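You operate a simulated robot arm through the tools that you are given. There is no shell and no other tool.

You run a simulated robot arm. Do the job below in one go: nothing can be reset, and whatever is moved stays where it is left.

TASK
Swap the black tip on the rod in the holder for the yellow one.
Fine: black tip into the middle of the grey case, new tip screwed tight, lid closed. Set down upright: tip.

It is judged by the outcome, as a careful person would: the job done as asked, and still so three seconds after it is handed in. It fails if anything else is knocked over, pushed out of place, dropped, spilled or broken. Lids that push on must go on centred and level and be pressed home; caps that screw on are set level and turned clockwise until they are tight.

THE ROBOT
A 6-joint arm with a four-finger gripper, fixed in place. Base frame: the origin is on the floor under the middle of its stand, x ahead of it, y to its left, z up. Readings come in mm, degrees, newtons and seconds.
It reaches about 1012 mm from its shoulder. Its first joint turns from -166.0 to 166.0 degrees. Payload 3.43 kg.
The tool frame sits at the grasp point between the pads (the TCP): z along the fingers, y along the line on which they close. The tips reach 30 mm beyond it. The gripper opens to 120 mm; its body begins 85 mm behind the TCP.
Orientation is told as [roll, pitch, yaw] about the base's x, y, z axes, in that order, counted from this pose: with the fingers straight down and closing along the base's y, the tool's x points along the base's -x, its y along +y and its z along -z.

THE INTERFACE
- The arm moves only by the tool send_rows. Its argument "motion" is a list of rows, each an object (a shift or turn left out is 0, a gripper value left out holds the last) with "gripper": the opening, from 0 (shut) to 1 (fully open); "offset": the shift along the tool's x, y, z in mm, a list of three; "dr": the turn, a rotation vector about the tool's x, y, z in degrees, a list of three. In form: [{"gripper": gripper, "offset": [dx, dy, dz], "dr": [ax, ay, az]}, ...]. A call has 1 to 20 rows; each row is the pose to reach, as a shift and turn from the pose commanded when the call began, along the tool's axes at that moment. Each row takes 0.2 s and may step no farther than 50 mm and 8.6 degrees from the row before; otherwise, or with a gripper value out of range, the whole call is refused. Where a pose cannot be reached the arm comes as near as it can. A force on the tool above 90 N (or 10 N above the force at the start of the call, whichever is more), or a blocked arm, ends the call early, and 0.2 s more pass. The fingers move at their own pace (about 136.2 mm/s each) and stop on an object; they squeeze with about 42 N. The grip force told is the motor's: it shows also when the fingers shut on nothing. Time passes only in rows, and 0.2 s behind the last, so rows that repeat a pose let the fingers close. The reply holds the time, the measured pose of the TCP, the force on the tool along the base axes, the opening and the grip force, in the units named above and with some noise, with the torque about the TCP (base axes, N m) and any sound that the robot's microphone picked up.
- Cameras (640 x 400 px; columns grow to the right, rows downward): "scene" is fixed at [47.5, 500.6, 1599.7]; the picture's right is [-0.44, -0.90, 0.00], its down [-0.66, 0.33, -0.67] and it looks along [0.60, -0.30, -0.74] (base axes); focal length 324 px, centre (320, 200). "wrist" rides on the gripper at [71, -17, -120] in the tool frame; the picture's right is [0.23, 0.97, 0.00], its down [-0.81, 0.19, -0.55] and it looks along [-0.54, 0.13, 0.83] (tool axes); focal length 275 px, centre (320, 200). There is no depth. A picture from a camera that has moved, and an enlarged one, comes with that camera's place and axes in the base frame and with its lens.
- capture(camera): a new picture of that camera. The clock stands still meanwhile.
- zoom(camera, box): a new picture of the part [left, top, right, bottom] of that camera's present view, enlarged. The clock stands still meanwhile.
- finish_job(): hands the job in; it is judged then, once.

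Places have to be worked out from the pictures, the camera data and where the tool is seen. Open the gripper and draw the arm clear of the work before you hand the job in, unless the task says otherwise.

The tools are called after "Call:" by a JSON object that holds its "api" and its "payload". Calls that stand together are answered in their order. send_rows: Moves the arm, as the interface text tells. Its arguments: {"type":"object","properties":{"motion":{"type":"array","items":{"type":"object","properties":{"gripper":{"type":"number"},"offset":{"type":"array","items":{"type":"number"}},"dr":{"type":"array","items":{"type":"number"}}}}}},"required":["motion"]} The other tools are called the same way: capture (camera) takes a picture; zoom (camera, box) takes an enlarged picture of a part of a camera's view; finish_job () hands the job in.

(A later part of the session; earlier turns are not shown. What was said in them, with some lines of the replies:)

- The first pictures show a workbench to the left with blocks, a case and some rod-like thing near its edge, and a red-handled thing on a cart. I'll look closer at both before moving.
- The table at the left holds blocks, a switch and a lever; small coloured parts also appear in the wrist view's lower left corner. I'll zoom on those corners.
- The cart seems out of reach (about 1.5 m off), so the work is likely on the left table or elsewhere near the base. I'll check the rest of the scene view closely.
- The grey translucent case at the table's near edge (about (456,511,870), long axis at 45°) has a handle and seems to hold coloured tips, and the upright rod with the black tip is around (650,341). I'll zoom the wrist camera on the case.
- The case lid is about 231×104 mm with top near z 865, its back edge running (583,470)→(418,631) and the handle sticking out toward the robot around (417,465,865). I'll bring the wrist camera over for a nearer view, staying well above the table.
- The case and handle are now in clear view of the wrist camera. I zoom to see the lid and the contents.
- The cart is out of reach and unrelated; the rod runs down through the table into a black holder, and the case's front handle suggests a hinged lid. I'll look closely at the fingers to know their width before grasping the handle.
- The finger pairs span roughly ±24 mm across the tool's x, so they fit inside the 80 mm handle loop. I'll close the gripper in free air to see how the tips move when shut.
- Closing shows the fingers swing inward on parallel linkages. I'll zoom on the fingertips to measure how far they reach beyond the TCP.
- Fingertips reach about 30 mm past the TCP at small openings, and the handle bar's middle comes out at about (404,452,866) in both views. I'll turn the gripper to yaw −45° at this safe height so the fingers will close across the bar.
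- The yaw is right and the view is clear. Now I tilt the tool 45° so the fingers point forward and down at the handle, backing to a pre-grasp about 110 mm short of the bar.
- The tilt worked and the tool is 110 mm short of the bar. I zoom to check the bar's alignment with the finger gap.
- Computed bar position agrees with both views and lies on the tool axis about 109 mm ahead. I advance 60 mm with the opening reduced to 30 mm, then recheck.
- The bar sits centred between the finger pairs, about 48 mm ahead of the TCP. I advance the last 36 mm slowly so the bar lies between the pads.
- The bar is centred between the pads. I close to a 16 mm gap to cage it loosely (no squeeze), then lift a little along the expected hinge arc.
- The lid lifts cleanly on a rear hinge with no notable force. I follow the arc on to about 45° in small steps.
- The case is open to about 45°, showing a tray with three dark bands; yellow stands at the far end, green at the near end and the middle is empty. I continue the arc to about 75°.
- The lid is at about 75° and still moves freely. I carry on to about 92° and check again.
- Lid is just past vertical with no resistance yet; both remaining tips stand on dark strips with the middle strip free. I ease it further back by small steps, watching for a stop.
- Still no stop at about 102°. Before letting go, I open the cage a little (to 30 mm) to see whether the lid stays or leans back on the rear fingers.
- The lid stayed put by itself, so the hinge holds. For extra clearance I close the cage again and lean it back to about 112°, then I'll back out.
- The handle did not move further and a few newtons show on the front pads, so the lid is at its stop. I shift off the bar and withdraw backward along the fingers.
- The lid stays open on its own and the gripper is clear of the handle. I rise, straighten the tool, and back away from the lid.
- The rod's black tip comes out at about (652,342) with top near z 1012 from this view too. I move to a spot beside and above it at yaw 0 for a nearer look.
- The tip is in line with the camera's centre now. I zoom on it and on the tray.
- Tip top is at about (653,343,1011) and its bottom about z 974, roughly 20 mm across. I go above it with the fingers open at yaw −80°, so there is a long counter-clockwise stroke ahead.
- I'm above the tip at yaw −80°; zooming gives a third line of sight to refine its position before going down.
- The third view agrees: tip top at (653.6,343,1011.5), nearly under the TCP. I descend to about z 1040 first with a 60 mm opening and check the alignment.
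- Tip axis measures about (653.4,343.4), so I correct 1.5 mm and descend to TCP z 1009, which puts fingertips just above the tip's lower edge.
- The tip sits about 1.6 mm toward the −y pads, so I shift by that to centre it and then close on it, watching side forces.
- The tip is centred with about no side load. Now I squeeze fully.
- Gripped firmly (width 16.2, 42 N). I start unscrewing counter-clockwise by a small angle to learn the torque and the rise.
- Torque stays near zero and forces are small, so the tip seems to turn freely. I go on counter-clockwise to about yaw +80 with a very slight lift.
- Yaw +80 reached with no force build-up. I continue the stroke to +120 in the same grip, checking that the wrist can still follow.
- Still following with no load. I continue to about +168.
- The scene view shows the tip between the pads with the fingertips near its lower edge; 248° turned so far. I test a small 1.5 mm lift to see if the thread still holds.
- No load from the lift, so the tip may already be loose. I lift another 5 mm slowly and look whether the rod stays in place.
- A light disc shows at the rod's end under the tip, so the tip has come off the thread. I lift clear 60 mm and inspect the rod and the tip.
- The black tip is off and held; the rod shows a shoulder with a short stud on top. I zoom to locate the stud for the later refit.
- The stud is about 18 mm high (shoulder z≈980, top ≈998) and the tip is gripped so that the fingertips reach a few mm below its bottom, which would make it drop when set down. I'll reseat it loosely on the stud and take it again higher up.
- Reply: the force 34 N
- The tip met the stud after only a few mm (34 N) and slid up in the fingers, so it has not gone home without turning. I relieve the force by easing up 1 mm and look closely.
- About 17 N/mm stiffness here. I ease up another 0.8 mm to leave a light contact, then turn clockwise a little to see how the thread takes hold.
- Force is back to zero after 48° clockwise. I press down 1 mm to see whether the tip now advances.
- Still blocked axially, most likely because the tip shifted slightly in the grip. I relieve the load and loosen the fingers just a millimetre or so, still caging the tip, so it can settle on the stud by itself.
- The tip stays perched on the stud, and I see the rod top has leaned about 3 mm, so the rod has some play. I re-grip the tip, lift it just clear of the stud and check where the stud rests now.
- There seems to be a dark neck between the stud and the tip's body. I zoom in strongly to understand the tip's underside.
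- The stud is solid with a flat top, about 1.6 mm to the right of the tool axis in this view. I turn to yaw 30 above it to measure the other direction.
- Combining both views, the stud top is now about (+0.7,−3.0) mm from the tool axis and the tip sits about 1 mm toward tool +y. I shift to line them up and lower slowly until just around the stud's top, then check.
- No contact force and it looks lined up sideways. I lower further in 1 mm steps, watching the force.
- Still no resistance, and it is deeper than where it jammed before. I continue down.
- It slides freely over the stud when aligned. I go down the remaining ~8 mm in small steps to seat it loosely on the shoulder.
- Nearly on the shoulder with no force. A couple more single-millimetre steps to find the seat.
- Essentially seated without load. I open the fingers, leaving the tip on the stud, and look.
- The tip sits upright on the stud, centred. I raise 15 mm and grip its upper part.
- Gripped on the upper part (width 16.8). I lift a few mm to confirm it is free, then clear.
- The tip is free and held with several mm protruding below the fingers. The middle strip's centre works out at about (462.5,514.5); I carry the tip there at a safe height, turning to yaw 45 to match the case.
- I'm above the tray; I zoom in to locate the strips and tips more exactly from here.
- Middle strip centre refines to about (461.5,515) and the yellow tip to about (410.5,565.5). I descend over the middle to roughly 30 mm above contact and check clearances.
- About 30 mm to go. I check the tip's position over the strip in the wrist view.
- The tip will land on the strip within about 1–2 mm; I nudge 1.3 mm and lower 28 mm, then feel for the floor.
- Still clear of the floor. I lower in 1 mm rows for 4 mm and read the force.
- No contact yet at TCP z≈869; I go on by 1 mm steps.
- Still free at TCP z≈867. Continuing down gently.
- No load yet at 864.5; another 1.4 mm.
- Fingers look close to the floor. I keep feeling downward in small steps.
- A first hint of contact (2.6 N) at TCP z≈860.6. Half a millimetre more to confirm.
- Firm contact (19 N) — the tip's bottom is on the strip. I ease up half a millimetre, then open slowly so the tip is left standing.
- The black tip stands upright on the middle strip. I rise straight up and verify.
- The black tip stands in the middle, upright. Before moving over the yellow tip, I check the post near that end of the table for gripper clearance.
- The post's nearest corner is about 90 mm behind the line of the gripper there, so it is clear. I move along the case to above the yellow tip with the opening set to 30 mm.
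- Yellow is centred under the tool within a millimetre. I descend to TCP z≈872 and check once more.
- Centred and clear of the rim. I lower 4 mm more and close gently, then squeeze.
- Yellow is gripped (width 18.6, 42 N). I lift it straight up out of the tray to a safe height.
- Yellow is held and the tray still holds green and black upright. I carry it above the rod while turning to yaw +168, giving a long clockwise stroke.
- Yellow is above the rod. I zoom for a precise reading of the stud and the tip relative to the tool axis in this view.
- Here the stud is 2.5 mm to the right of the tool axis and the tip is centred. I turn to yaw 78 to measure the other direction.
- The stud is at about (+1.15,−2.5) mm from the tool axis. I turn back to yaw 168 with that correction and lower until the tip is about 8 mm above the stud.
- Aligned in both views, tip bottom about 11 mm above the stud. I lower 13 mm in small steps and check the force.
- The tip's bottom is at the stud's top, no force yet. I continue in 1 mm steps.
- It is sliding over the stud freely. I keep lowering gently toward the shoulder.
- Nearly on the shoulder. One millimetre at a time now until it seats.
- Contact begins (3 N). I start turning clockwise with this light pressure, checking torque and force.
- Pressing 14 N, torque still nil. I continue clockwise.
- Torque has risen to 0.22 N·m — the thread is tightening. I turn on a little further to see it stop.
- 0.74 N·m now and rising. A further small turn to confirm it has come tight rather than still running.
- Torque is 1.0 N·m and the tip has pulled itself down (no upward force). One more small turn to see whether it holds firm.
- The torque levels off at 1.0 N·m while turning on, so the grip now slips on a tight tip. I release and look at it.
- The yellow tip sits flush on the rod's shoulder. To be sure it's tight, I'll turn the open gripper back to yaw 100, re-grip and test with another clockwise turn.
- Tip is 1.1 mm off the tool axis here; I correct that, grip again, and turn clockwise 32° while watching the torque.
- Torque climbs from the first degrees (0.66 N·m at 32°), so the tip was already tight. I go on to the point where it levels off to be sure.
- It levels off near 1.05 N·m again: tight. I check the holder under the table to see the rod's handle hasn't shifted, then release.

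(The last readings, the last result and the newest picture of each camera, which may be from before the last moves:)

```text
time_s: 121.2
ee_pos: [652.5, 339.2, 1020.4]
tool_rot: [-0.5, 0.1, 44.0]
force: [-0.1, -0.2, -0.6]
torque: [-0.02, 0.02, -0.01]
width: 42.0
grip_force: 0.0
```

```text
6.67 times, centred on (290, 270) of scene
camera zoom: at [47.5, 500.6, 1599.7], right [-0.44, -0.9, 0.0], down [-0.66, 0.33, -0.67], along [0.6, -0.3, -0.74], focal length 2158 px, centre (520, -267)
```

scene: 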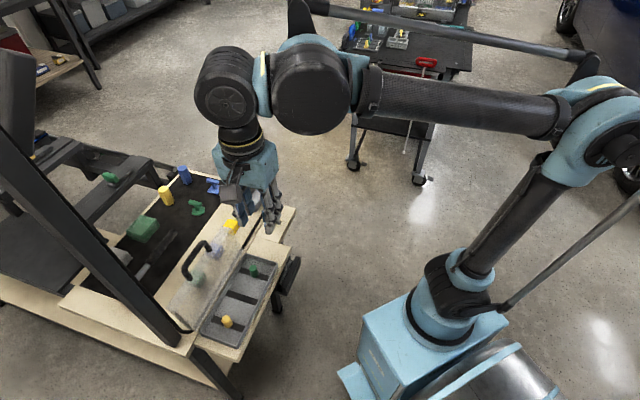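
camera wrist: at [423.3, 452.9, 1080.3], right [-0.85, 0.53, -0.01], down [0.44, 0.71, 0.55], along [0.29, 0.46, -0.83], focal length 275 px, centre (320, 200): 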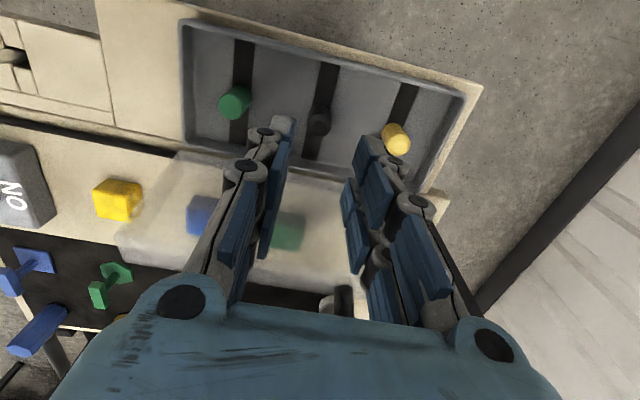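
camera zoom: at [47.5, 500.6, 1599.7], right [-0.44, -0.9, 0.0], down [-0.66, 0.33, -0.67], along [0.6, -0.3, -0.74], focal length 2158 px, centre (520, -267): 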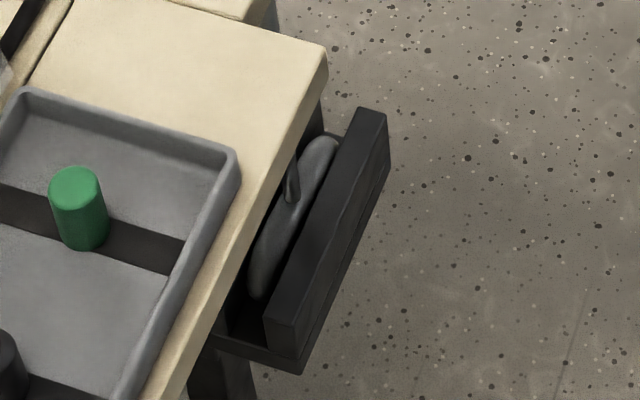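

The holder is unchanged and the tip stands tight on the rod. I rise clear of it and check.

Call:
{"api": "send_rows", "payload": {"motion": [{"gripper": 0.4, "offset": [0, 0, -10]}, {"offset": [0, 0, -25]}, {"offset": [0, 0, -50]}, {"offset": [0, 0, -80]}, {"offset": [0, 0, -115]}, {"offset": [0, 0, -130]}, {"offset": [0, 0, -130]}]}}

Call:
{"api": "zoom", "payload": {"camera": "scene", "box": [250, 160, 310, 230]}}

Call:
{"api": "zoom", "payload": {"camera": "scene", "box": [190, 220, 300, 350]}}

```text
time_s: 122.8
ee_pos: [651.2, 341.0, 1150.5]
tool_rot: [-0.4, 0.0, 44.0]
force: [-0.1, -0.1, 0.2]
torque: [0.01, 0.02, -0.02]
width: 47.7
grip_force: 0.1
```

```text
5.71 times, centred on (280, 195) of scene
camera zoom: at [47.5, 500.6, 1599.7], right [-0.44, -0.9, 0.0], down [-0.66, 0.33, -0.67], along [0.6, -0.3, -0.74], focal length 1849 px, centre (549, 229)
```

zoom: 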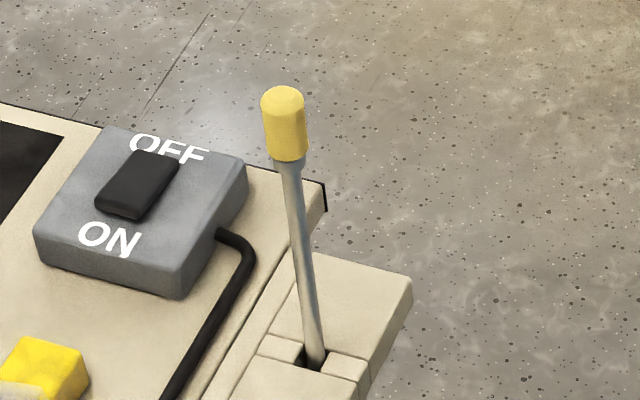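

```text
3.08 times, centred on (245, 285) of scene
camera zoom: at [47.5, 500.6, 1599.7], right [-0.44, -0.9, 0.0], down [-0.66, 0.33, -0.67], along [0.6, -0.3, -0.74], focal length 996 px, centre (551, -62)
```

zoom: 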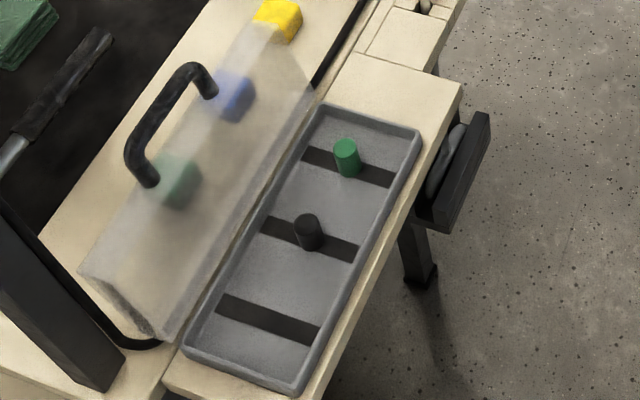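

Both tips look right: yellow seated on the rod, black upright on the middle strip. Now I go to the staging point in front of the lid at yaw −45.

Call:
{"api": "send_rows", "payload": {"motion": [{"offset": [8.1, 19.3, 0], "dr": [0, 0, 8.1]}, {"offset": [16.1, 38.7, 0], "dr": [0, 0, 16.2]}, {"offset": [24.2, 58, 0], "dr": [0, 0, 24.3]}, {"offset": [32.3, 77.4, 0], "dr": [0, 0, 32.4]}, {"offset": [40.3, 96.7, 0], "dr": [0, 0, 40.5]}, {"offset": [48.4, 116.1, 0], "dr": [0, 0, 48.5]}, {"offset": [56.4, 135.4, 0], "dr": [0, 0, 56.6]}, {"offset": [64.5, 154.8, 0], "dr": [0, 0, 64.7]}, {"offset": [72.6, 174.1, 0], "dr": [0, 0, 72.8]}, {"offset": [80.6, 193.5, 0], "dr": [0, 0, 80.9]}, {"offset": [88.7, 212.8, 0], "dr": [0, 0, 89]}, {"offset": [88.7, 212.8, 0], "dr": [0, 0, 89]}]}}

Call:
{"api": "capture", "payload": {"camera": "wrist"}}

```text
time_s: 125.4
ee_pos: [440.9, 430.2, 1148.8]
tool_rot: [-0.1, -0.5, -45.1]
force: [0.0, -1.2, -0.8]
torque: [0.02, -0.01, 0.0]
width: 47.8
grip_force: 0.1
```

```text
taken
camera wrist: at [377.6, 470.4, 1270.6], right [0.53, 0.85, 0.0], down [0.71, -0.44, 0.56], along [0.47, -0.3, -0.83], focal length 275 px, centre (320, 200)
```

wrist: 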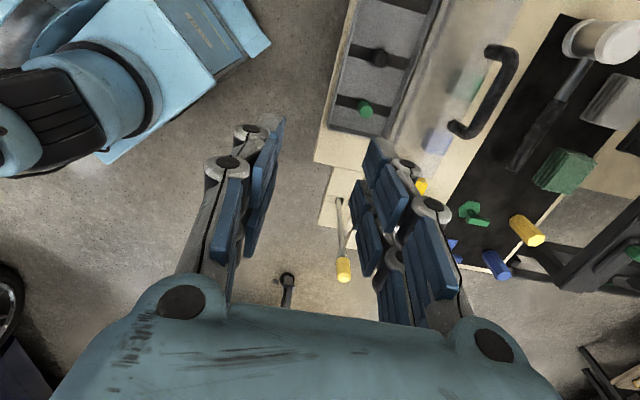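

I triangulate the handle bar again in its open position with closer views.

Call:
{"api": "zoom", "payload": {"camera": "wrist", "box": [430, 30, 540, 150]}}

Call:
{"api": "zoom", "payload": {"camera": "scene", "box": [170, 230, 230, 300]}}

```text
3.33 times, centred on (485, 90) of wrist
camera zoom: at [377.6, 470.4, 1270.6], right [0.53, 0.85, 0.0], down [0.71, -0.44, 0.56], along [0.47, -0.3, -0.83], focal length 918 px, centre (-230, 567)
```

zoom: 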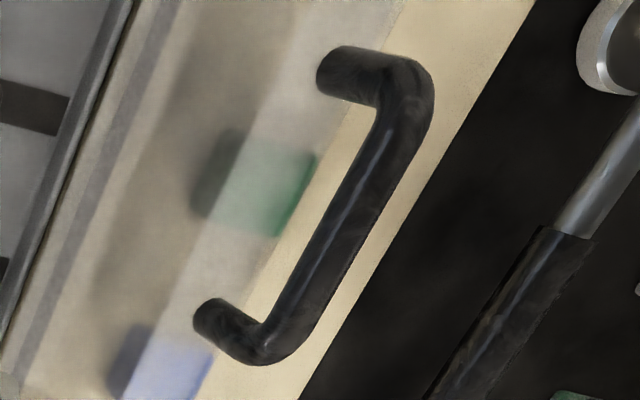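

```text
5.71 times, centred on (200, 265) of scene
camera zoom: at [47.5, 500.6, 1599.7], right [-0.44, -0.9, 0.0], down [-0.66, 0.33, -0.67], along [0.6, -0.3, -0.74], focal length 1849 px, centre (1006, -171)
```

zoom: 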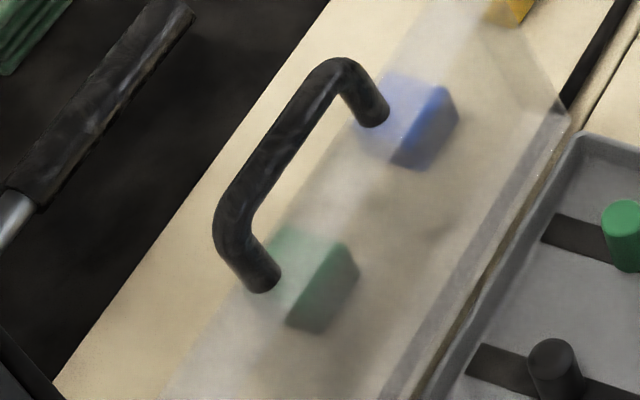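

The bar is now at about (523,578,986), a bit further back than before. I'll approach it nearly vertically (tilt 15°) with fingers front and back of the bar, first to 80 mm short of it.

Call:
{"api": "send_rows", "payload": {"motion": [{"gripper": 0.33, "offset": [9.3, 27.6, 0], "dr": [-3, 0, 0]}, {"offset": [18.7, 55.2, 5], "dr": [-6, 0, 0]}, {"offset": [28, 82.7, 20], "dr": [-9, 0, 0]}, {"offset": [37.4, 110.3, 40], "dr": [-12, 0, 0]}, {"offset": [46.7, 137.9, 60], "dr": [-15, 0, 0]}, {"offset": [46.7, 137.9, 71], "dr": [-15, 0, 0]}, {"offset": [46.7, 137.9, 71], "dr": [-15, 0, 0]}]}}

Call:
{"api": "capture", "payload": {"camera": "wrist"}}

Call:
{"api": "zoom", "payload": {"camera": "scene", "box": [150, 180, 290, 310]}}

```text
time_s: 127.0
ee_pos: [504.0, 561.4, 1077.7]
tool_rot: [15.1, -0.5, -45.0]
force: [-0.2, 1.3, -0.3]
torque: [0.01, 0.01, 0.0]
width: 39.7
grip_force: 0.1
```

```text
taken
camera wrist: at [419.7, 578.9, 1191.4], right [0.5, 0.83, 0.25], down [0.6, -0.54, 0.59], along [0.62, -0.15, -0.77], focal length 275 px, centre (320, 200)
```

wrist: 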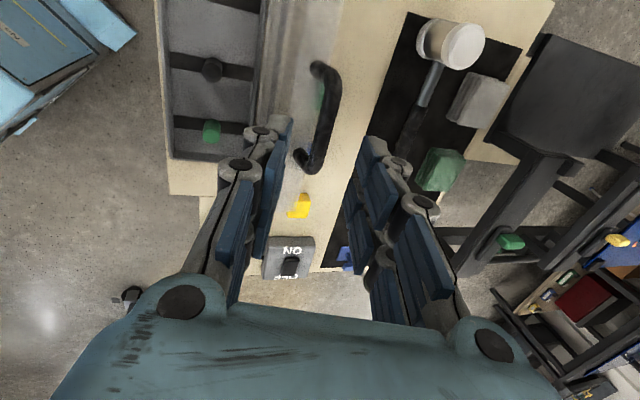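

```text
3.08 times, centred on (220, 245) of scene
camera zoom: at [47.5, 500.6, 1599.7], right [-0.44, -0.9, 0.0], down [-0.66, 0.33, -0.67], along [0.6, -0.3, -0.74], focal length 996 px, centre (628, 62)
```

zoom: 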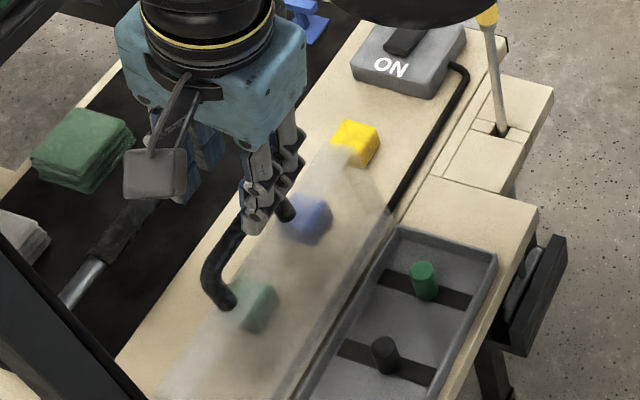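

I zoom to measure the bar's sideways offset relative to the finger gap.

Call:
{"api": "zoom", "payload": {"camera": "wrist", "box": [250, 40, 400, 210]}}

```text
2.35 times, centred on (325, 125) of wrist
camera zoom: at [419.7, 578.9, 1191.4], right [0.5, 0.83, 0.25], down [0.6, -0.54, 0.59], along [0.62, -0.15, -0.77], focal length 648 px, centre (308, 376)
```

zoom: 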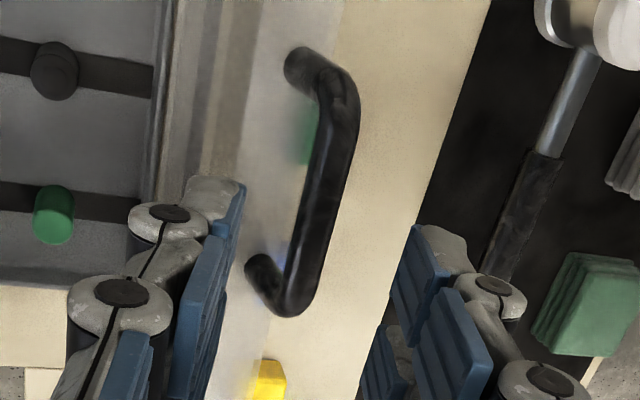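

The bar lies 4.4 mm toward tool +y of the axis. I correct this and advance 50 mm, then recheck.

Call:
{"api": "send_rows", "payload": {"motion": [{"offset": [2, 4.4, 0]}, {"offset": [2, 4.4, 20]}, {"offset": [2, 4.4, 40]}, {"offset": [2, 4.4, 50]}, {"offset": [2, 4.4, 50]}]}}

Call:
{"api": "zoom", "payload": {"camera": "wrist", "box": [250, 60, 400, 230]}}

Call:
{"api": "zoom", "payload": {"camera": "scene", "box": [160, 210, 260, 310]}}

```text
time_s: 128.2
ee_pos: [516.9, 575.3, 1031.3]
tool_rot: [14.9, -0.5, -45.0]
force: [-0.5, -0.8, 0.3]
torque: [0.01, 0.01, -0.01]
width: 39.5
grip_force: 0.1
```

```text
2.35 times, centred on (325, 145) of wrist
camera zoom: at [431.5, 592.7, 1144.2], right [0.5, 0.83, 0.25], down [0.6, -0.54, 0.59], along [0.62, -0.15, -0.77], focal length 648 px, centre (308, 329)
```

zoom: 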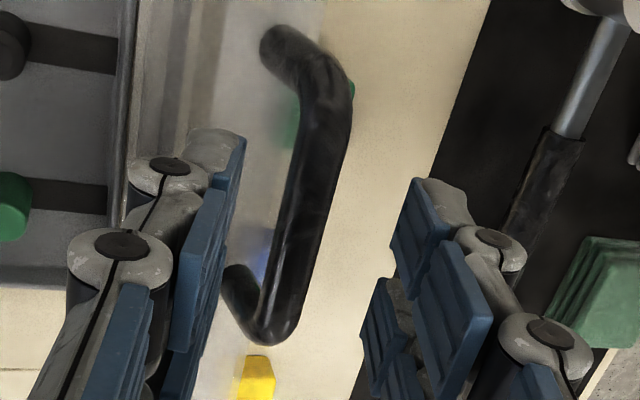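

```text
4.00 times, centred on (210, 260) of scene
camera zoom: at [47.5, 500.6, 1599.7], right [-0.44, -0.9, 0.0], down [-0.66, 0.33, -0.67], along [0.6, -0.3, -0.74], focal length 1295 px, centre (760, -40)
```

zoom: 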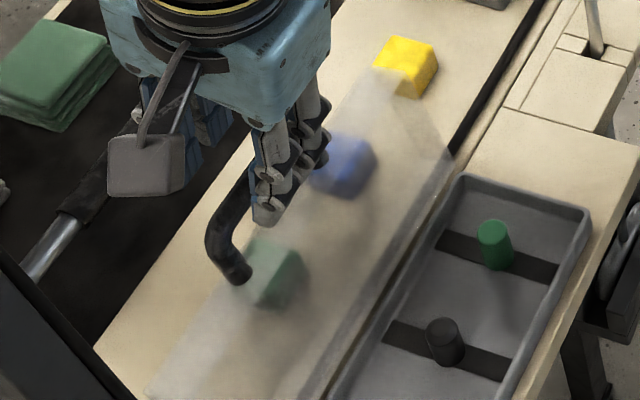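

Centred within 2 mm. I advance 30 mm more so the bar is between the pads and close the cage loosely.

Call:
{"api": "send_rows", "payload": {"motion": [{"offset": [0, -1.2, 10]}, {"offset": [0, -1.2, 20]}, {"offset": [0, -1.2, 30]}, {"offset": [0, -1.2, 30]}, {"gripper": 0.22, "offset": [0, -1.2, 30]}, {"gripper": 0.18, "offset": [0, -1.2, 30]}, {"gripper": 0.18, "offset": [0, -1.2, 30]}]}}

Call:
{"api": "zoom", "payload": {"camera": "wrist", "box": [250, 70, 400, 240]}}

Call:
{"api": "zoom", "payload": {"camera": "scene", "box": [160, 210, 260, 310]}}

```text
time_s: 129.8
ee_pos: [521.8, 579.1, 1002.8]
tool_rot: [14.9, -0.5, -45.0]
force: [-0.8, 0.7, 0.4]
torque: [-0.01, 0.01, 0.02]
width: 21.6
grip_force: 0.0
```

```text
2.35 times, centred on (325, 155) of wrist
camera zoom: at [436.4, 596.8, 1115.3], right [0.5, 0.83, 0.25], down [0.6, -0.54, 0.59], along [0.62, -0.15, -0.77], focal length 648 px, centre (308, 306)
```

zoom: 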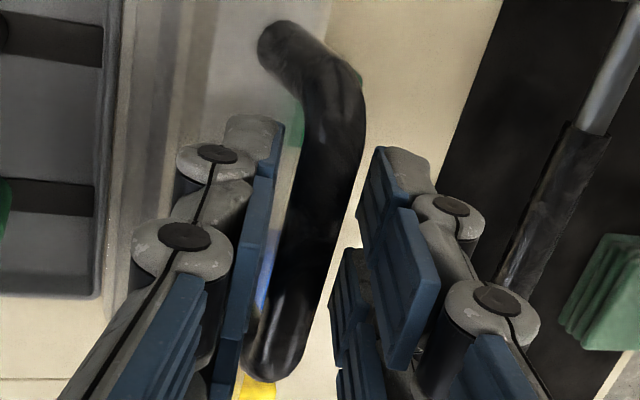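

```text
4.00 times, centred on (210, 260) of scene
camera zoom: at [47.5, 500.6, 1599.7], right [-0.44, -0.9, 0.0], down [-0.66, 0.33, -0.67], along [0.6, -0.3, -0.74], focal length 1295 px, centre (760, -40)
```

zoom: 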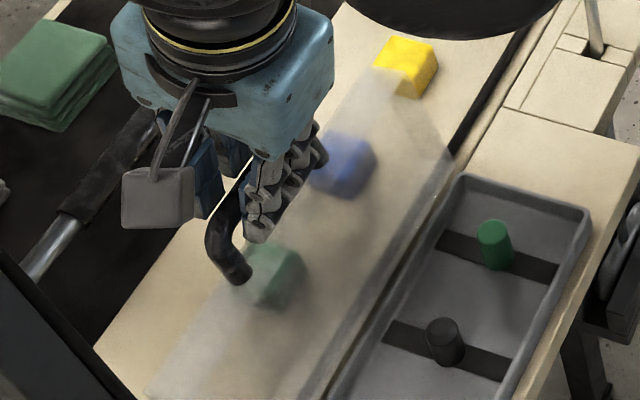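

The bar is caged. I close the gap to about 16 mm and begin bringing the lid forward along its arc, tilting the tool with it, first to about 83°.

Call:
{"api": "send_rows", "payload": {"motion": [{"gripper": 0.14}, {"gripper": 0.14}, {"offset": [0, -7.7, -3.5], "dr": [-1.5, 0, 0]}, {"offset": [0, -15.4, -6.9], "dr": [-3, 0, 0]}, {"offset": [0, -24.3, -9.9], "dr": [-5, 0, 0]}, {"offset": [0, -33.2, -12.4], "dr": [-7, 0, 0]}, {"offset": [0, -42.4, -14.3], "dr": [-9, 0, 0]}, {"offset": [0, -51.6, -15.8], "dr": [-11, 0, 0]}, {"offset": [0, -51.6, -15.8], "dr": [-11, 0, 0]}]}}

Call:
{"api": "zoom", "payload": {"camera": "wrist", "box": [250, 70, 400, 240]}}

Call:
{"api": "zoom", "payload": {"camera": "scene", "box": [170, 210, 300, 350]}}

```text
time_s: 131.8
ee_pos: [482.3, 540.9, 1003.8]
tool_rot: [26.1, -0.5, -45.0]
force: [0.5, -0.5, 0.7]
torque: [-0.02, -0.03, 0.01]
width: 16.7
grip_force: 0.2
```

```text
2.35 times, centred on (325, 155) of wrist
camera zoom: at [383.4, 544.4, 1105.7], right [0.45, 0.78, 0.42], down [0.52, -0.62, 0.59], along [0.72, -0.05, -0.69], focal length 648 px, centre (308, 306)
```

zoom: 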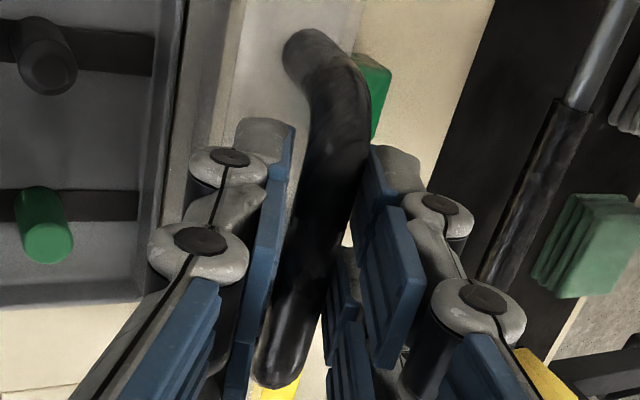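

```text
2.86 times, centred on (235, 280) of scene
camera zoom: at [47.5, 500.6, 1599.7], right [-0.44, -0.9, 0.0], down [-0.66, 0.33, -0.67], along [0.6, -0.3, -0.74], focal length 925 px, centre (563, -29)
```

zoom: 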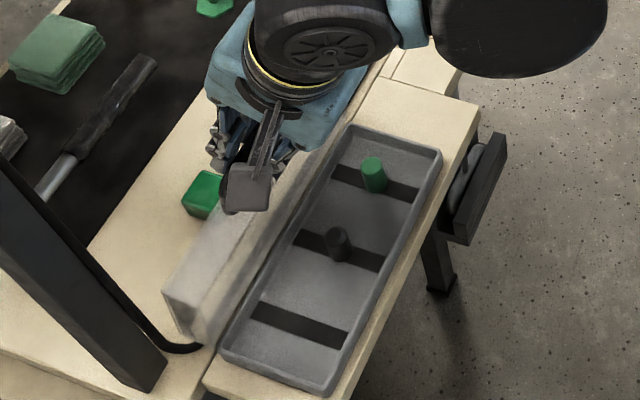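

The lid is following smoothly with no force. I continue the arc to about 55°.

Call:
{"api": "send_rows", "payload": {"motion": [{"offset": [0, -8.8, -2.5], "dr": [-2, 0, 0]}, {"offset": [0, -17.9, -4.6], "dr": [-4, 0, 0]}, {"offset": [0, -27.2, -6.1], "dr": [-6.5, 0, 0]}, {"offset": [0, -36.7, -7.1], "dr": [-9, 0, 0]}, {"offset": [0, -46, -7.5], "dr": [-11.5, 0, 0]}, {"offset": [0, -55.4, -7.2], "dr": [-14, 0, 0]}, {"offset": [0, -64.8, -6.6], "dr": [-16.5, 0, 0]}, {"offset": [0, -74.2, -5.2], "dr": [-19, 0, 0]}, {"offset": [0, -74.2, -5.2], "dr": [-19, 0, 0]}]}}

Call:
{"api": "zoom", "payload": {"camera": "wrist", "box": [230, 50, 420, 240]}}

Call:
{"api": "zoom", "payload": {"camera": "scene", "box": [170, 210, 300, 350]}}

```text
time_s: 133.8
ee_pos: [434.3, 492.1, 976.0]
tool_rot: [45.1, -0.4, -45.0]
force: [-0.8, -0.6, 0.1]
torque: [-0.01, -0.03, 0.02]
width: 17.0
grip_force: 0.3
```

```text
2.11 times, centred on (325, 145) of wrist
camera zoom: at [314.6, 475.2, 1050.3], right [0.32, 0.65, 0.69], down [0.39, -0.75, 0.53], along [0.86, 0.1, -0.49], focal length 580 px, centre (310, 316)
```

zoom: 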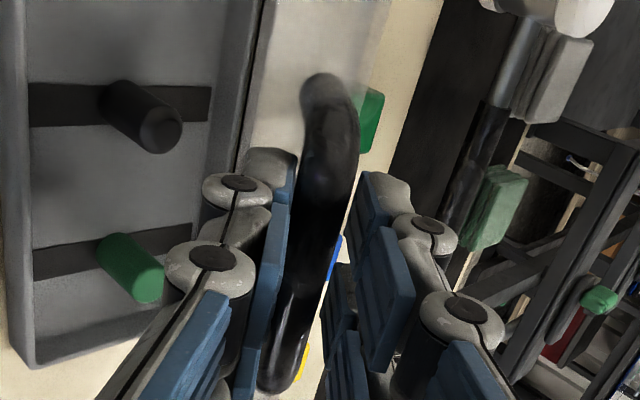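

```text
2.86 times, centred on (235, 280) of scene
camera zoom: at [47.5, 500.6, 1599.7], right [-0.44, -0.9, 0.0], down [-0.66, 0.33, -0.67], along [0.6, -0.3, -0.74], focal length 925 px, centre (563, -29)
```

zoom: 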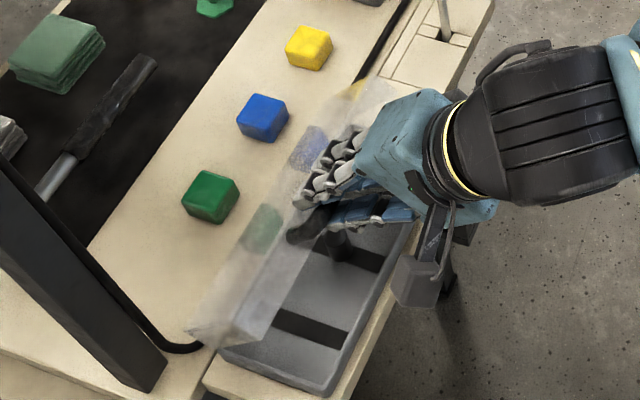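

The tips inside are untouched and the lid is at about 55°. I continue down the arc to about 25°.

Call:
{"api": "send_rows", "payload": {"motion": [{"offset": [0, -6.3, -0.9]}, {"offset": [0, -12.5, -1.6]}, {"offset": [0, -25, -2.1]}, {"offset": [0, -37.5, -1.6]}, {"offset": [0, -50.1, 0]}, {"offset": [0, -62.3, 2.8]}, {"offset": [0, -74.2, 6.5]}, {"offset": [0, -74.2, 6.5]}]}}

Call:
{"api": "zoom", "payload": {"camera": "wrist", "box": [230, 50, 420, 240]}}

Call:
{"api": "zoom", "payload": {"camera": "scene", "box": [170, 210, 300, 350]}}

```text
time_s: 135.6
ee_pos: [399.8, 459.5, 919.7]
tool_rot: [45.0, -0.3, -45.1]
force: [-0.2, 0.4, -0.5]
torque: [-0.01, 0.02, -0.01]
width: 17.0
grip_force: 0.1
```

```text
2.11 times, centred on (325, 145) of wrist
camera zoom: at [280.5, 441.7, 993.3], right [0.32, 0.65, 0.69], down [0.39, -0.75, 0.53], along [0.86, 0.1, -0.5], focal length 580 px, centre (310, 316)
```

zoom: 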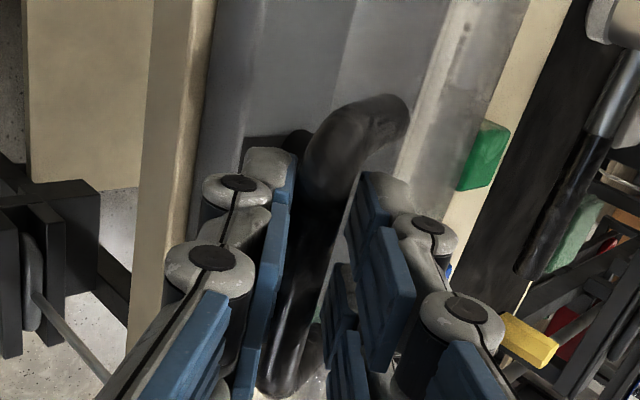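

```text
2.86 times, centred on (235, 280) of scene
camera zoom: at [47.5, 500.6, 1599.7], right [-0.44, -0.9, 0.0], down [-0.66, 0.33, -0.67], along [0.6, -0.3, -0.74], focal length 925 px, centre (563, -29)
```

zoom: 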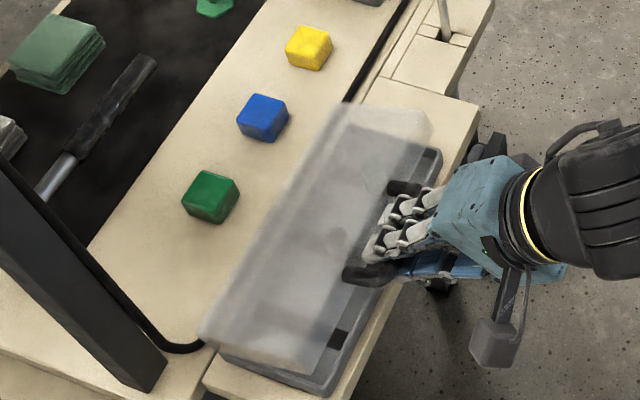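

The lid is near closed with no resistance. I take it down to about 10° and then feel for the seat.

Call:
{"api": "send_rows", "payload": {"motion": [{"offset": [0, -5.9, 2.4]}, {"offset": [0, -11.7, 4.9]}, {"offset": [0, -17.3, 7.7]}, {"offset": [0, -22.8, 10.6]}, {"offset": [0, -28.2, 14]}, {"offset": [0, -28.2, 14]}]}}

Call:
{"api": "zoom", "payload": {"camera": "scene", "box": [190, 235, 290, 350]}}

```text
time_s: 137.0
ee_pos: [394.2, 451.3, 888.7]
tool_rot: [44.9, -0.4, -45.0]
force: [-0.4, -0.7, 0.0]
torque: [0.01, -0.01, -0.04]
width: 16.7
grip_force: 0.3
```

```text
3.48 times, centred on (240, 292) of scene
camera zoom: at [47.5, 500.6, 1599.7], right [-0.44, -0.9, 0.0], down [-0.66, 0.33, -0.67], along [0.6, -0.3, -0.74], focal length 1126 px, centre (598, -122)
```

zoom: 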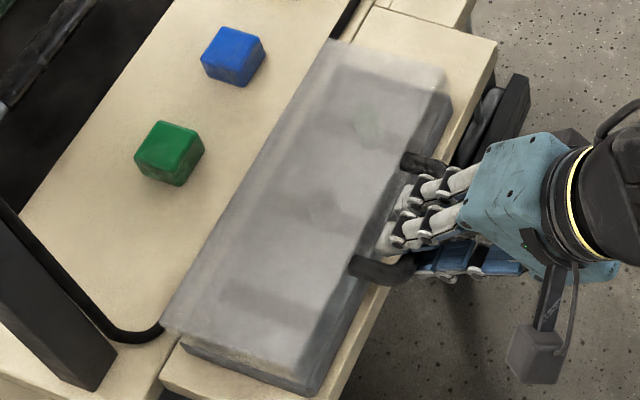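

Nearly closed. I lower the last ~10 mm in small steps, watching for the seat.

Call:
{"api": "send_rows", "payload": {"motion": [{"offset": [0, -2.2, 1.5]}, {"offset": [0, -4.4, 3]}, {"offset": [0, -6.6, 4.5]}, {"offset": [0, -8.6, 5.9]}, {"offset": [0, -8.6, 5.9]}]}}

Call:
{"api": "zoom", "payload": {"camera": "scene", "box": [190, 235, 290, 350]}}

```text
time_s: 138.2
ee_pos: [391.8, 450.4, 879.4]
tool_rot: [45.0, -0.5, -45.0]
force: [-0.6, -0.7, -0.5]
torque: [0.03, 0.02, -0.02]
width: 17.3
grip_force: 0.1
```

```text
3.48 times, centred on (240, 292) of scene
camera zoom: at [47.5, 500.6, 1599.7], right [-0.44, -0.9, 0.0], down [-0.66, 0.33, -0.67], along [0.6, -0.3, -0.74], focal length 1126 px, centre (598, -122)
```

zoom: 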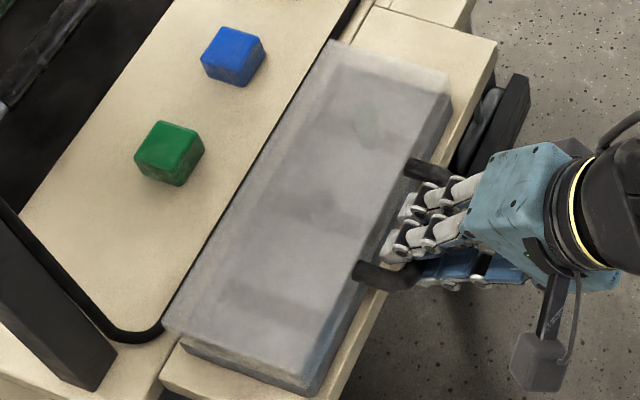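

Still no contact; a few more millimetres straight down.

Call:
{"api": "send_rows", "payload": {"motion": [{"offset": [0, -1, 1]}, {"offset": [0, -2, 2]}, {"offset": [0, -3, 3]}, {"offset": [0, -3, 3]}]}}

```text
time_s: 139.2
ee_pos: [393.0, 450.4, 875.1]
tool_rot: [45.0, -0.5, -45.0]
force: [-0.3, 0.1, -0.3]
torque: [-0.01, -0.01, 0.01]
width: 16.9
grip_force: 0.0
```

Call:
{"api": "send_rows", "payload": {"motion": [{"offset": [0, -1, 1]}, {"offset": [0, -2, 2]}, {"offset": [0, -2, 2]}]}}

Call:
{"api": "zoom", "payload": {"camera": "scene", "box": [190, 235, 290, 350]}}

Call:
{"api": "zoom", "payload": {"camera": "wrist", "box": [230, 50, 420, 240]}}

```text
time_s: 140.0
ee_pos: [393.1, 449.6, 871.5]
tool_rot: [45.1, -0.4, -44.9]
force: [1.6, 1.2, 3.1]
torque: [0.1, 0.04, -0.09]
width: 19.4
grip_force: 2.5
```

```text
3.48 times, centred on (240, 292) of scene
camera zoom: at [47.5, 500.6, 1599.7], right [-0.44, -0.9, 0.0], down [-0.66, 0.33, -0.67], along [0.6, -0.3, -0.74], focal length 1126 px, centre (598, -122)
```

zoom: 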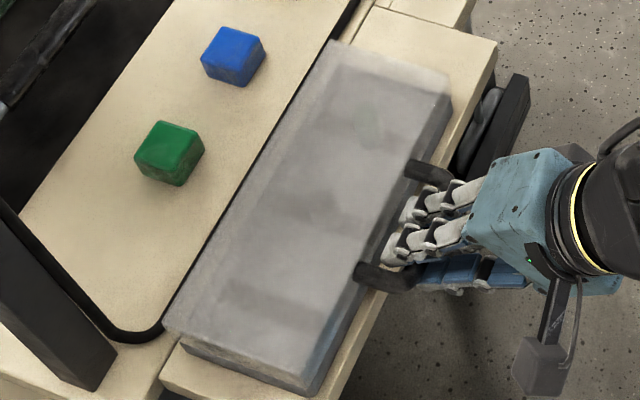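

```text
2.11 times, centred on (325, 145) of wrist
camera zoom: at [272.8, 432.2, 946.2], right [0.32, 0.65, 0.69], down [0.39, -0.75, 0.53], along [0.86, 0.1, -0.5], focal length 580 px, centre (310, 316)
```

zoom: 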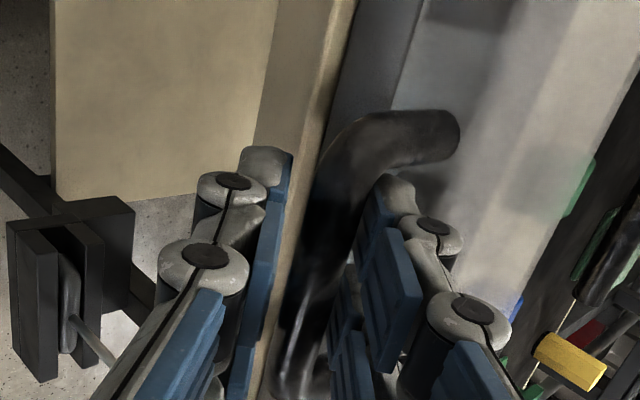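

The lid is on its seat (pads now press on the bar with a few newtons). I open the fingers and withdraw backward from the handle.

Call:
{"api": "send_rows", "payload": {"motion": [{"offset": [0, 1.5, -1.5]}, {"gripper": 0.2, "offset": [0, 2.5, -2.5]}, {"gripper": 0.25, "offset": [0, 2.5, -2.5]}, {"gripper": 0.25, "offset": [0, 2.5, -2.5]}, {"offset": [0, 2.5, -15]}, {"offset": [0, 2.5, -35]}, {"offset": [0, 2.5, -60]}, {"offset": [0, 2.5, -90]}, {"offset": [0, 2.5, -120]}, {"offset": [0, 2.5, -120]}]}}

Call:
{"api": "zoom", "payload": {"camera": "wrist", "box": [200, 0, 460, 220]}}

Call:
{"api": "zoom", "payload": {"camera": "scene", "box": [180, 220, 310, 350]}}

```text
time_s: 142.2
ee_pos: [334.4, 391.7, 957.3]
tool_rot: [44.9, -0.3, -45.0]
force: [-0.2, 0.7, -0.8]
torque: [0.01, 0.0, -0.04]
width: 30.3
grip_force: 0.1
```

```text
1.82 times, centred on (330, 110) of wrist
camera zoom: at [215.0, 374.0, 1031.9], right [0.32, 0.65, 0.69], down [0.39, -0.75, 0.53], along [0.86, 0.1, -0.5], focal length 500 px, centre (302, 364)
```

zoom: 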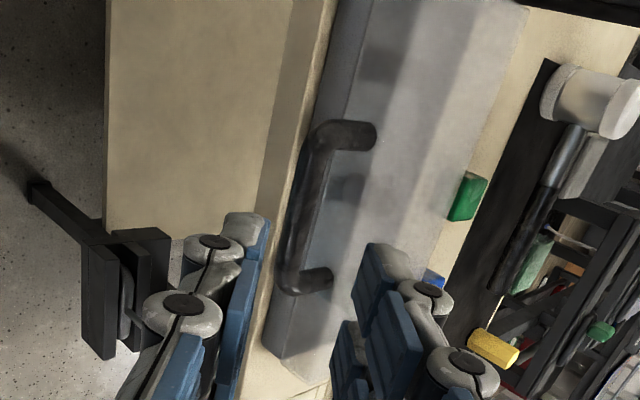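

```text
3.08 times, centred on (245, 285) of scene
camera zoom: at [47.5, 500.6, 1599.7], right [-0.44, -0.9, 0.0], down [-0.66, 0.33, -0.67], along [0.6, -0.3, -0.74], focal length 996 px, centre (551, -62)
```

zoom: 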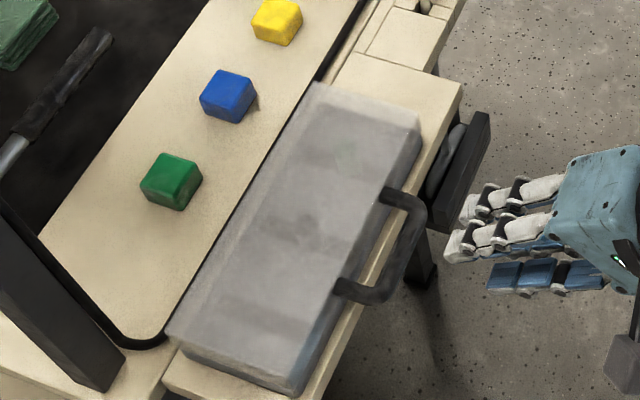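

The lid lies closed. I take the same zoom as at the start to compare its seating exactly.

Call:
{"api": "zoom", "payload": {"camera": "scene", "box": [190, 240, 310, 355]}}

Call:
{"api": "zoom", "payload": {"camera": "scene", "box": [170, 230, 330, 350]}}

```text
3.48 times, centred on (250, 298) of scene
camera zoom: at [47.5, 500.6, 1599.7], right [-0.44, -0.9, 0.0], down [-0.66, 0.33, -0.67], along [0.6, -0.3, -0.74], focal length 1126 px, centre (564, -139)
```

zoom: 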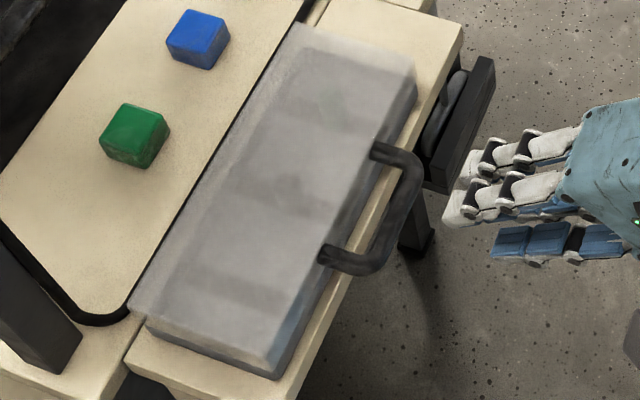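

```text
3.33 times, centred on (250, 290) of scene
camera zoom: at [47.5, 500.6, 1599.7], right [-0.44, -0.9, 0.0], down [-0.66, 0.33, -0.67], along [0.6, -0.3, -0.74], focal length 1079 px, centre (553, -100)
```

zoom: 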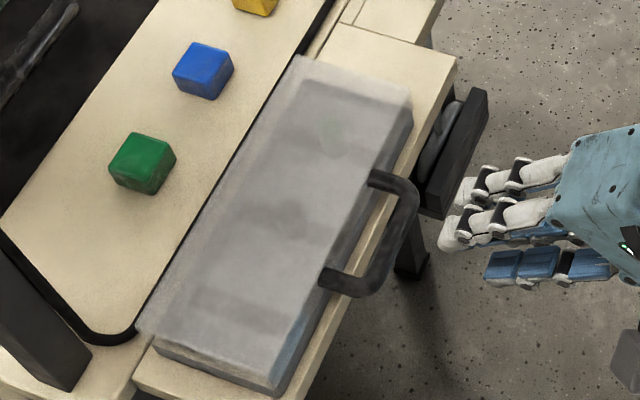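

The lid and case match the starting picture exactly, so it is fully closed. I draw the arm up and away, straightening the tool.

Call:
{"api": "send_rows", "payload": {"motion": [{"offset": [0, 15, -30], "dr": [3, 0, 0]}, {"offset": [-15, 35, -60], "dr": [8, 0, 0]}, {"offset": [-35, 55, -90], "dr": [14, 0, 0]}, {"offset": [-58, 75, -118], "dr": [20, 0, 0]}, {"offset": [-82, 92, -145], "dr": [26, 0, 0]}, {"offset": [-105, 108, -170], "dr": [32, 0, 0]}, {"offset": [-128, 122, -192], "dr": [38, 0, 0]}, {"offset": [-146.6, 133.5, -209.7], "dr": [45, 0, 0]}, {"offset": [-146.6, 133.5, -209.7], "dr": [45, 0, 0]}]}}

Call:
{"api": "capture", "payload": {"camera": "scene"}}

Call:
{"api": "capture", "payload": {"camera": "wrist"}}

Call:
{"api": "zoom", "payload": {"camera": "scene", "box": [60, 150, 320, 350]}}

Call:
{"api": "zoom", "payload": {"camera": "scene", "box": [250, 165, 300, 235]}}

```text
time_s: 144.2
ee_pos: [398.2, 249.4, 1201.4]
tool_rot: [-0.1, -0.4, -45.0]
force: [0.3, 0.6, 1.0]
torque: [0.04, 0.0, -0.03]
width: 29.9
grip_force: 0.1
```

```text
taken
```

scene: 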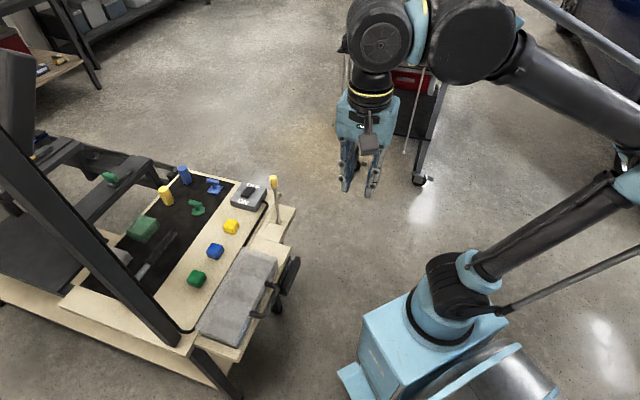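

```text
taken
camera wrist: at [334.1, 288.1, 1323.4], right [0.53, 0.85, 0.0], down [0.71, -0.43, 0.56], along [0.47, -0.3, -0.83], focal length 275 px, centre (320, 200)
```

wrist: 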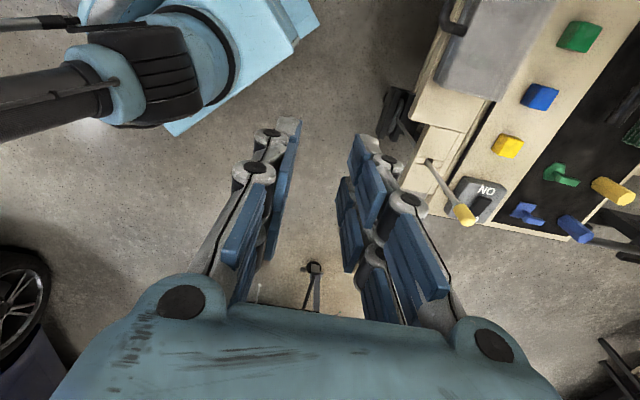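

```text
2.00 times, centred on (190, 250) of scene
camera zoom: at [47.5, 500.6, 1599.7], right [-0.44, -0.9, 0.0], down [-0.66, 0.33, -0.67], along [0.6, -0.3, -0.74], focal length 647 px, centre (580, 100)
```

zoom: 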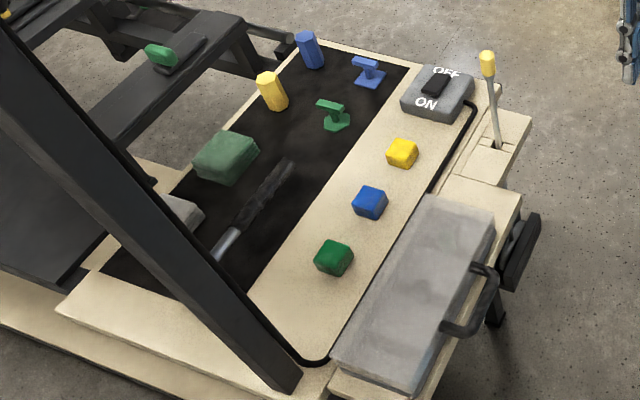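

```text
5.71 times, centred on (275, 200) of scene
camera zoom: at [47.5, 500.6, 1599.7], right [-0.44, -0.9, 0.0], down [-0.66, 0.33, -0.67], along [0.6, -0.3, -0.74], focal length 1849 px, centre (577, 200)
```

zoom: 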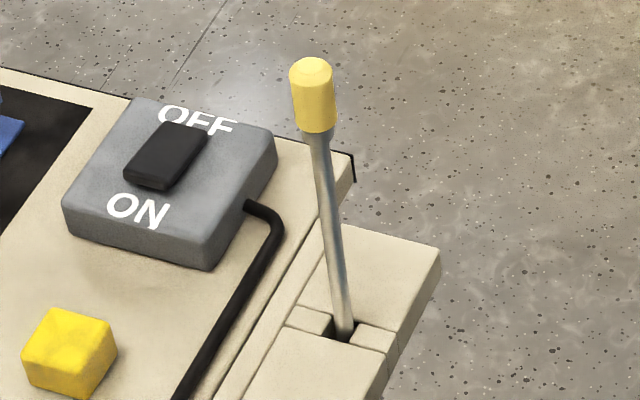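

Everything is as wanted: yellow tip seated on the rod, lid closed, blocks and other things unmoved. I open the gripper fully and let a moment pass before handing in.

Call:
{"api": "send_rows", "payload": {"motion": [{"gripper": 0.6}, {"gripper": 1.0}, {"gripper": 1.0}, {"gripper": 1.0}]}}

Call:
{"api": "zoom", "payload": {"camera": "scene", "box": [190, 240, 310, 355]}}

```text
time_s: 145.2
ee_pos: [396.2, 250.1, 1201.3]
tool_rot: [-0.1, -0.4, -45.0]
force: [0.2, -0.8, -0.9]
torque: [-0.01, 0.0, -0.02]
width: 119.9
grip_force: 0.1
```

```text
3.48 times, centred on (250, 298) of scene
camera zoom: at [47.5, 500.6, 1599.7], right [-0.44, -0.9, 0.0], down [-0.66, 0.33, -0.67], along [0.6, -0.3, -0.74], focal length 1126 px, centre (564, -139)
```

zoom: 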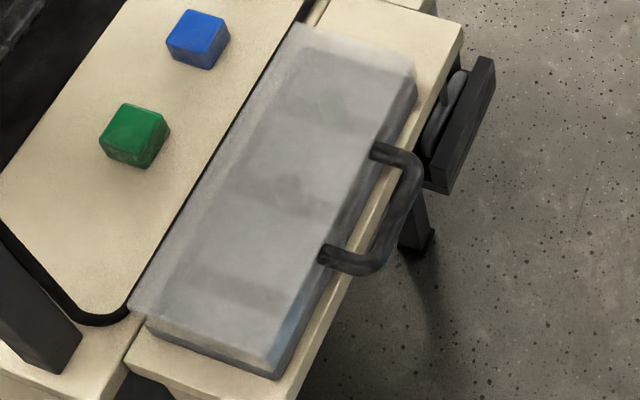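

The closed lid shows the black tip's shadow on the middle strip, the yellow tip is tight on the rod, and the open gripper is well clear. I hand the job in.

Call:
{"api": "finish_job", "payload": {}}

```text
The job is handed in.
```

The swap is done and handed in; I haven't been told the result.

- **Black tip:** I unscrewed it from the rod and left it standing upright on the middle strip of the grey case.
- **Yellow tip:** It is screwed onto the rod, down to the shoulder. I turned it clockwise until the torque levelled off at about 1 N·m. I then re-gripped it and turned again, and it levelled off at the same value.
- **Lid:** It is closed, and its position matches the starting picture.
- **Arm:** The gripper is open and well clear of the work.

**Rod position:** The rod has some play in its holder and now sits about 3–4 mm to one side of where it started. Nothing else in the pictures looks moved.

**First refit attempt:** After unscrewing the black tip, I put it back on the stud to grip it higher up. It jammed at about 34 N because it was slightly out of line. I lined it up and it went on freely. I could see no damage to the tip or the stud.
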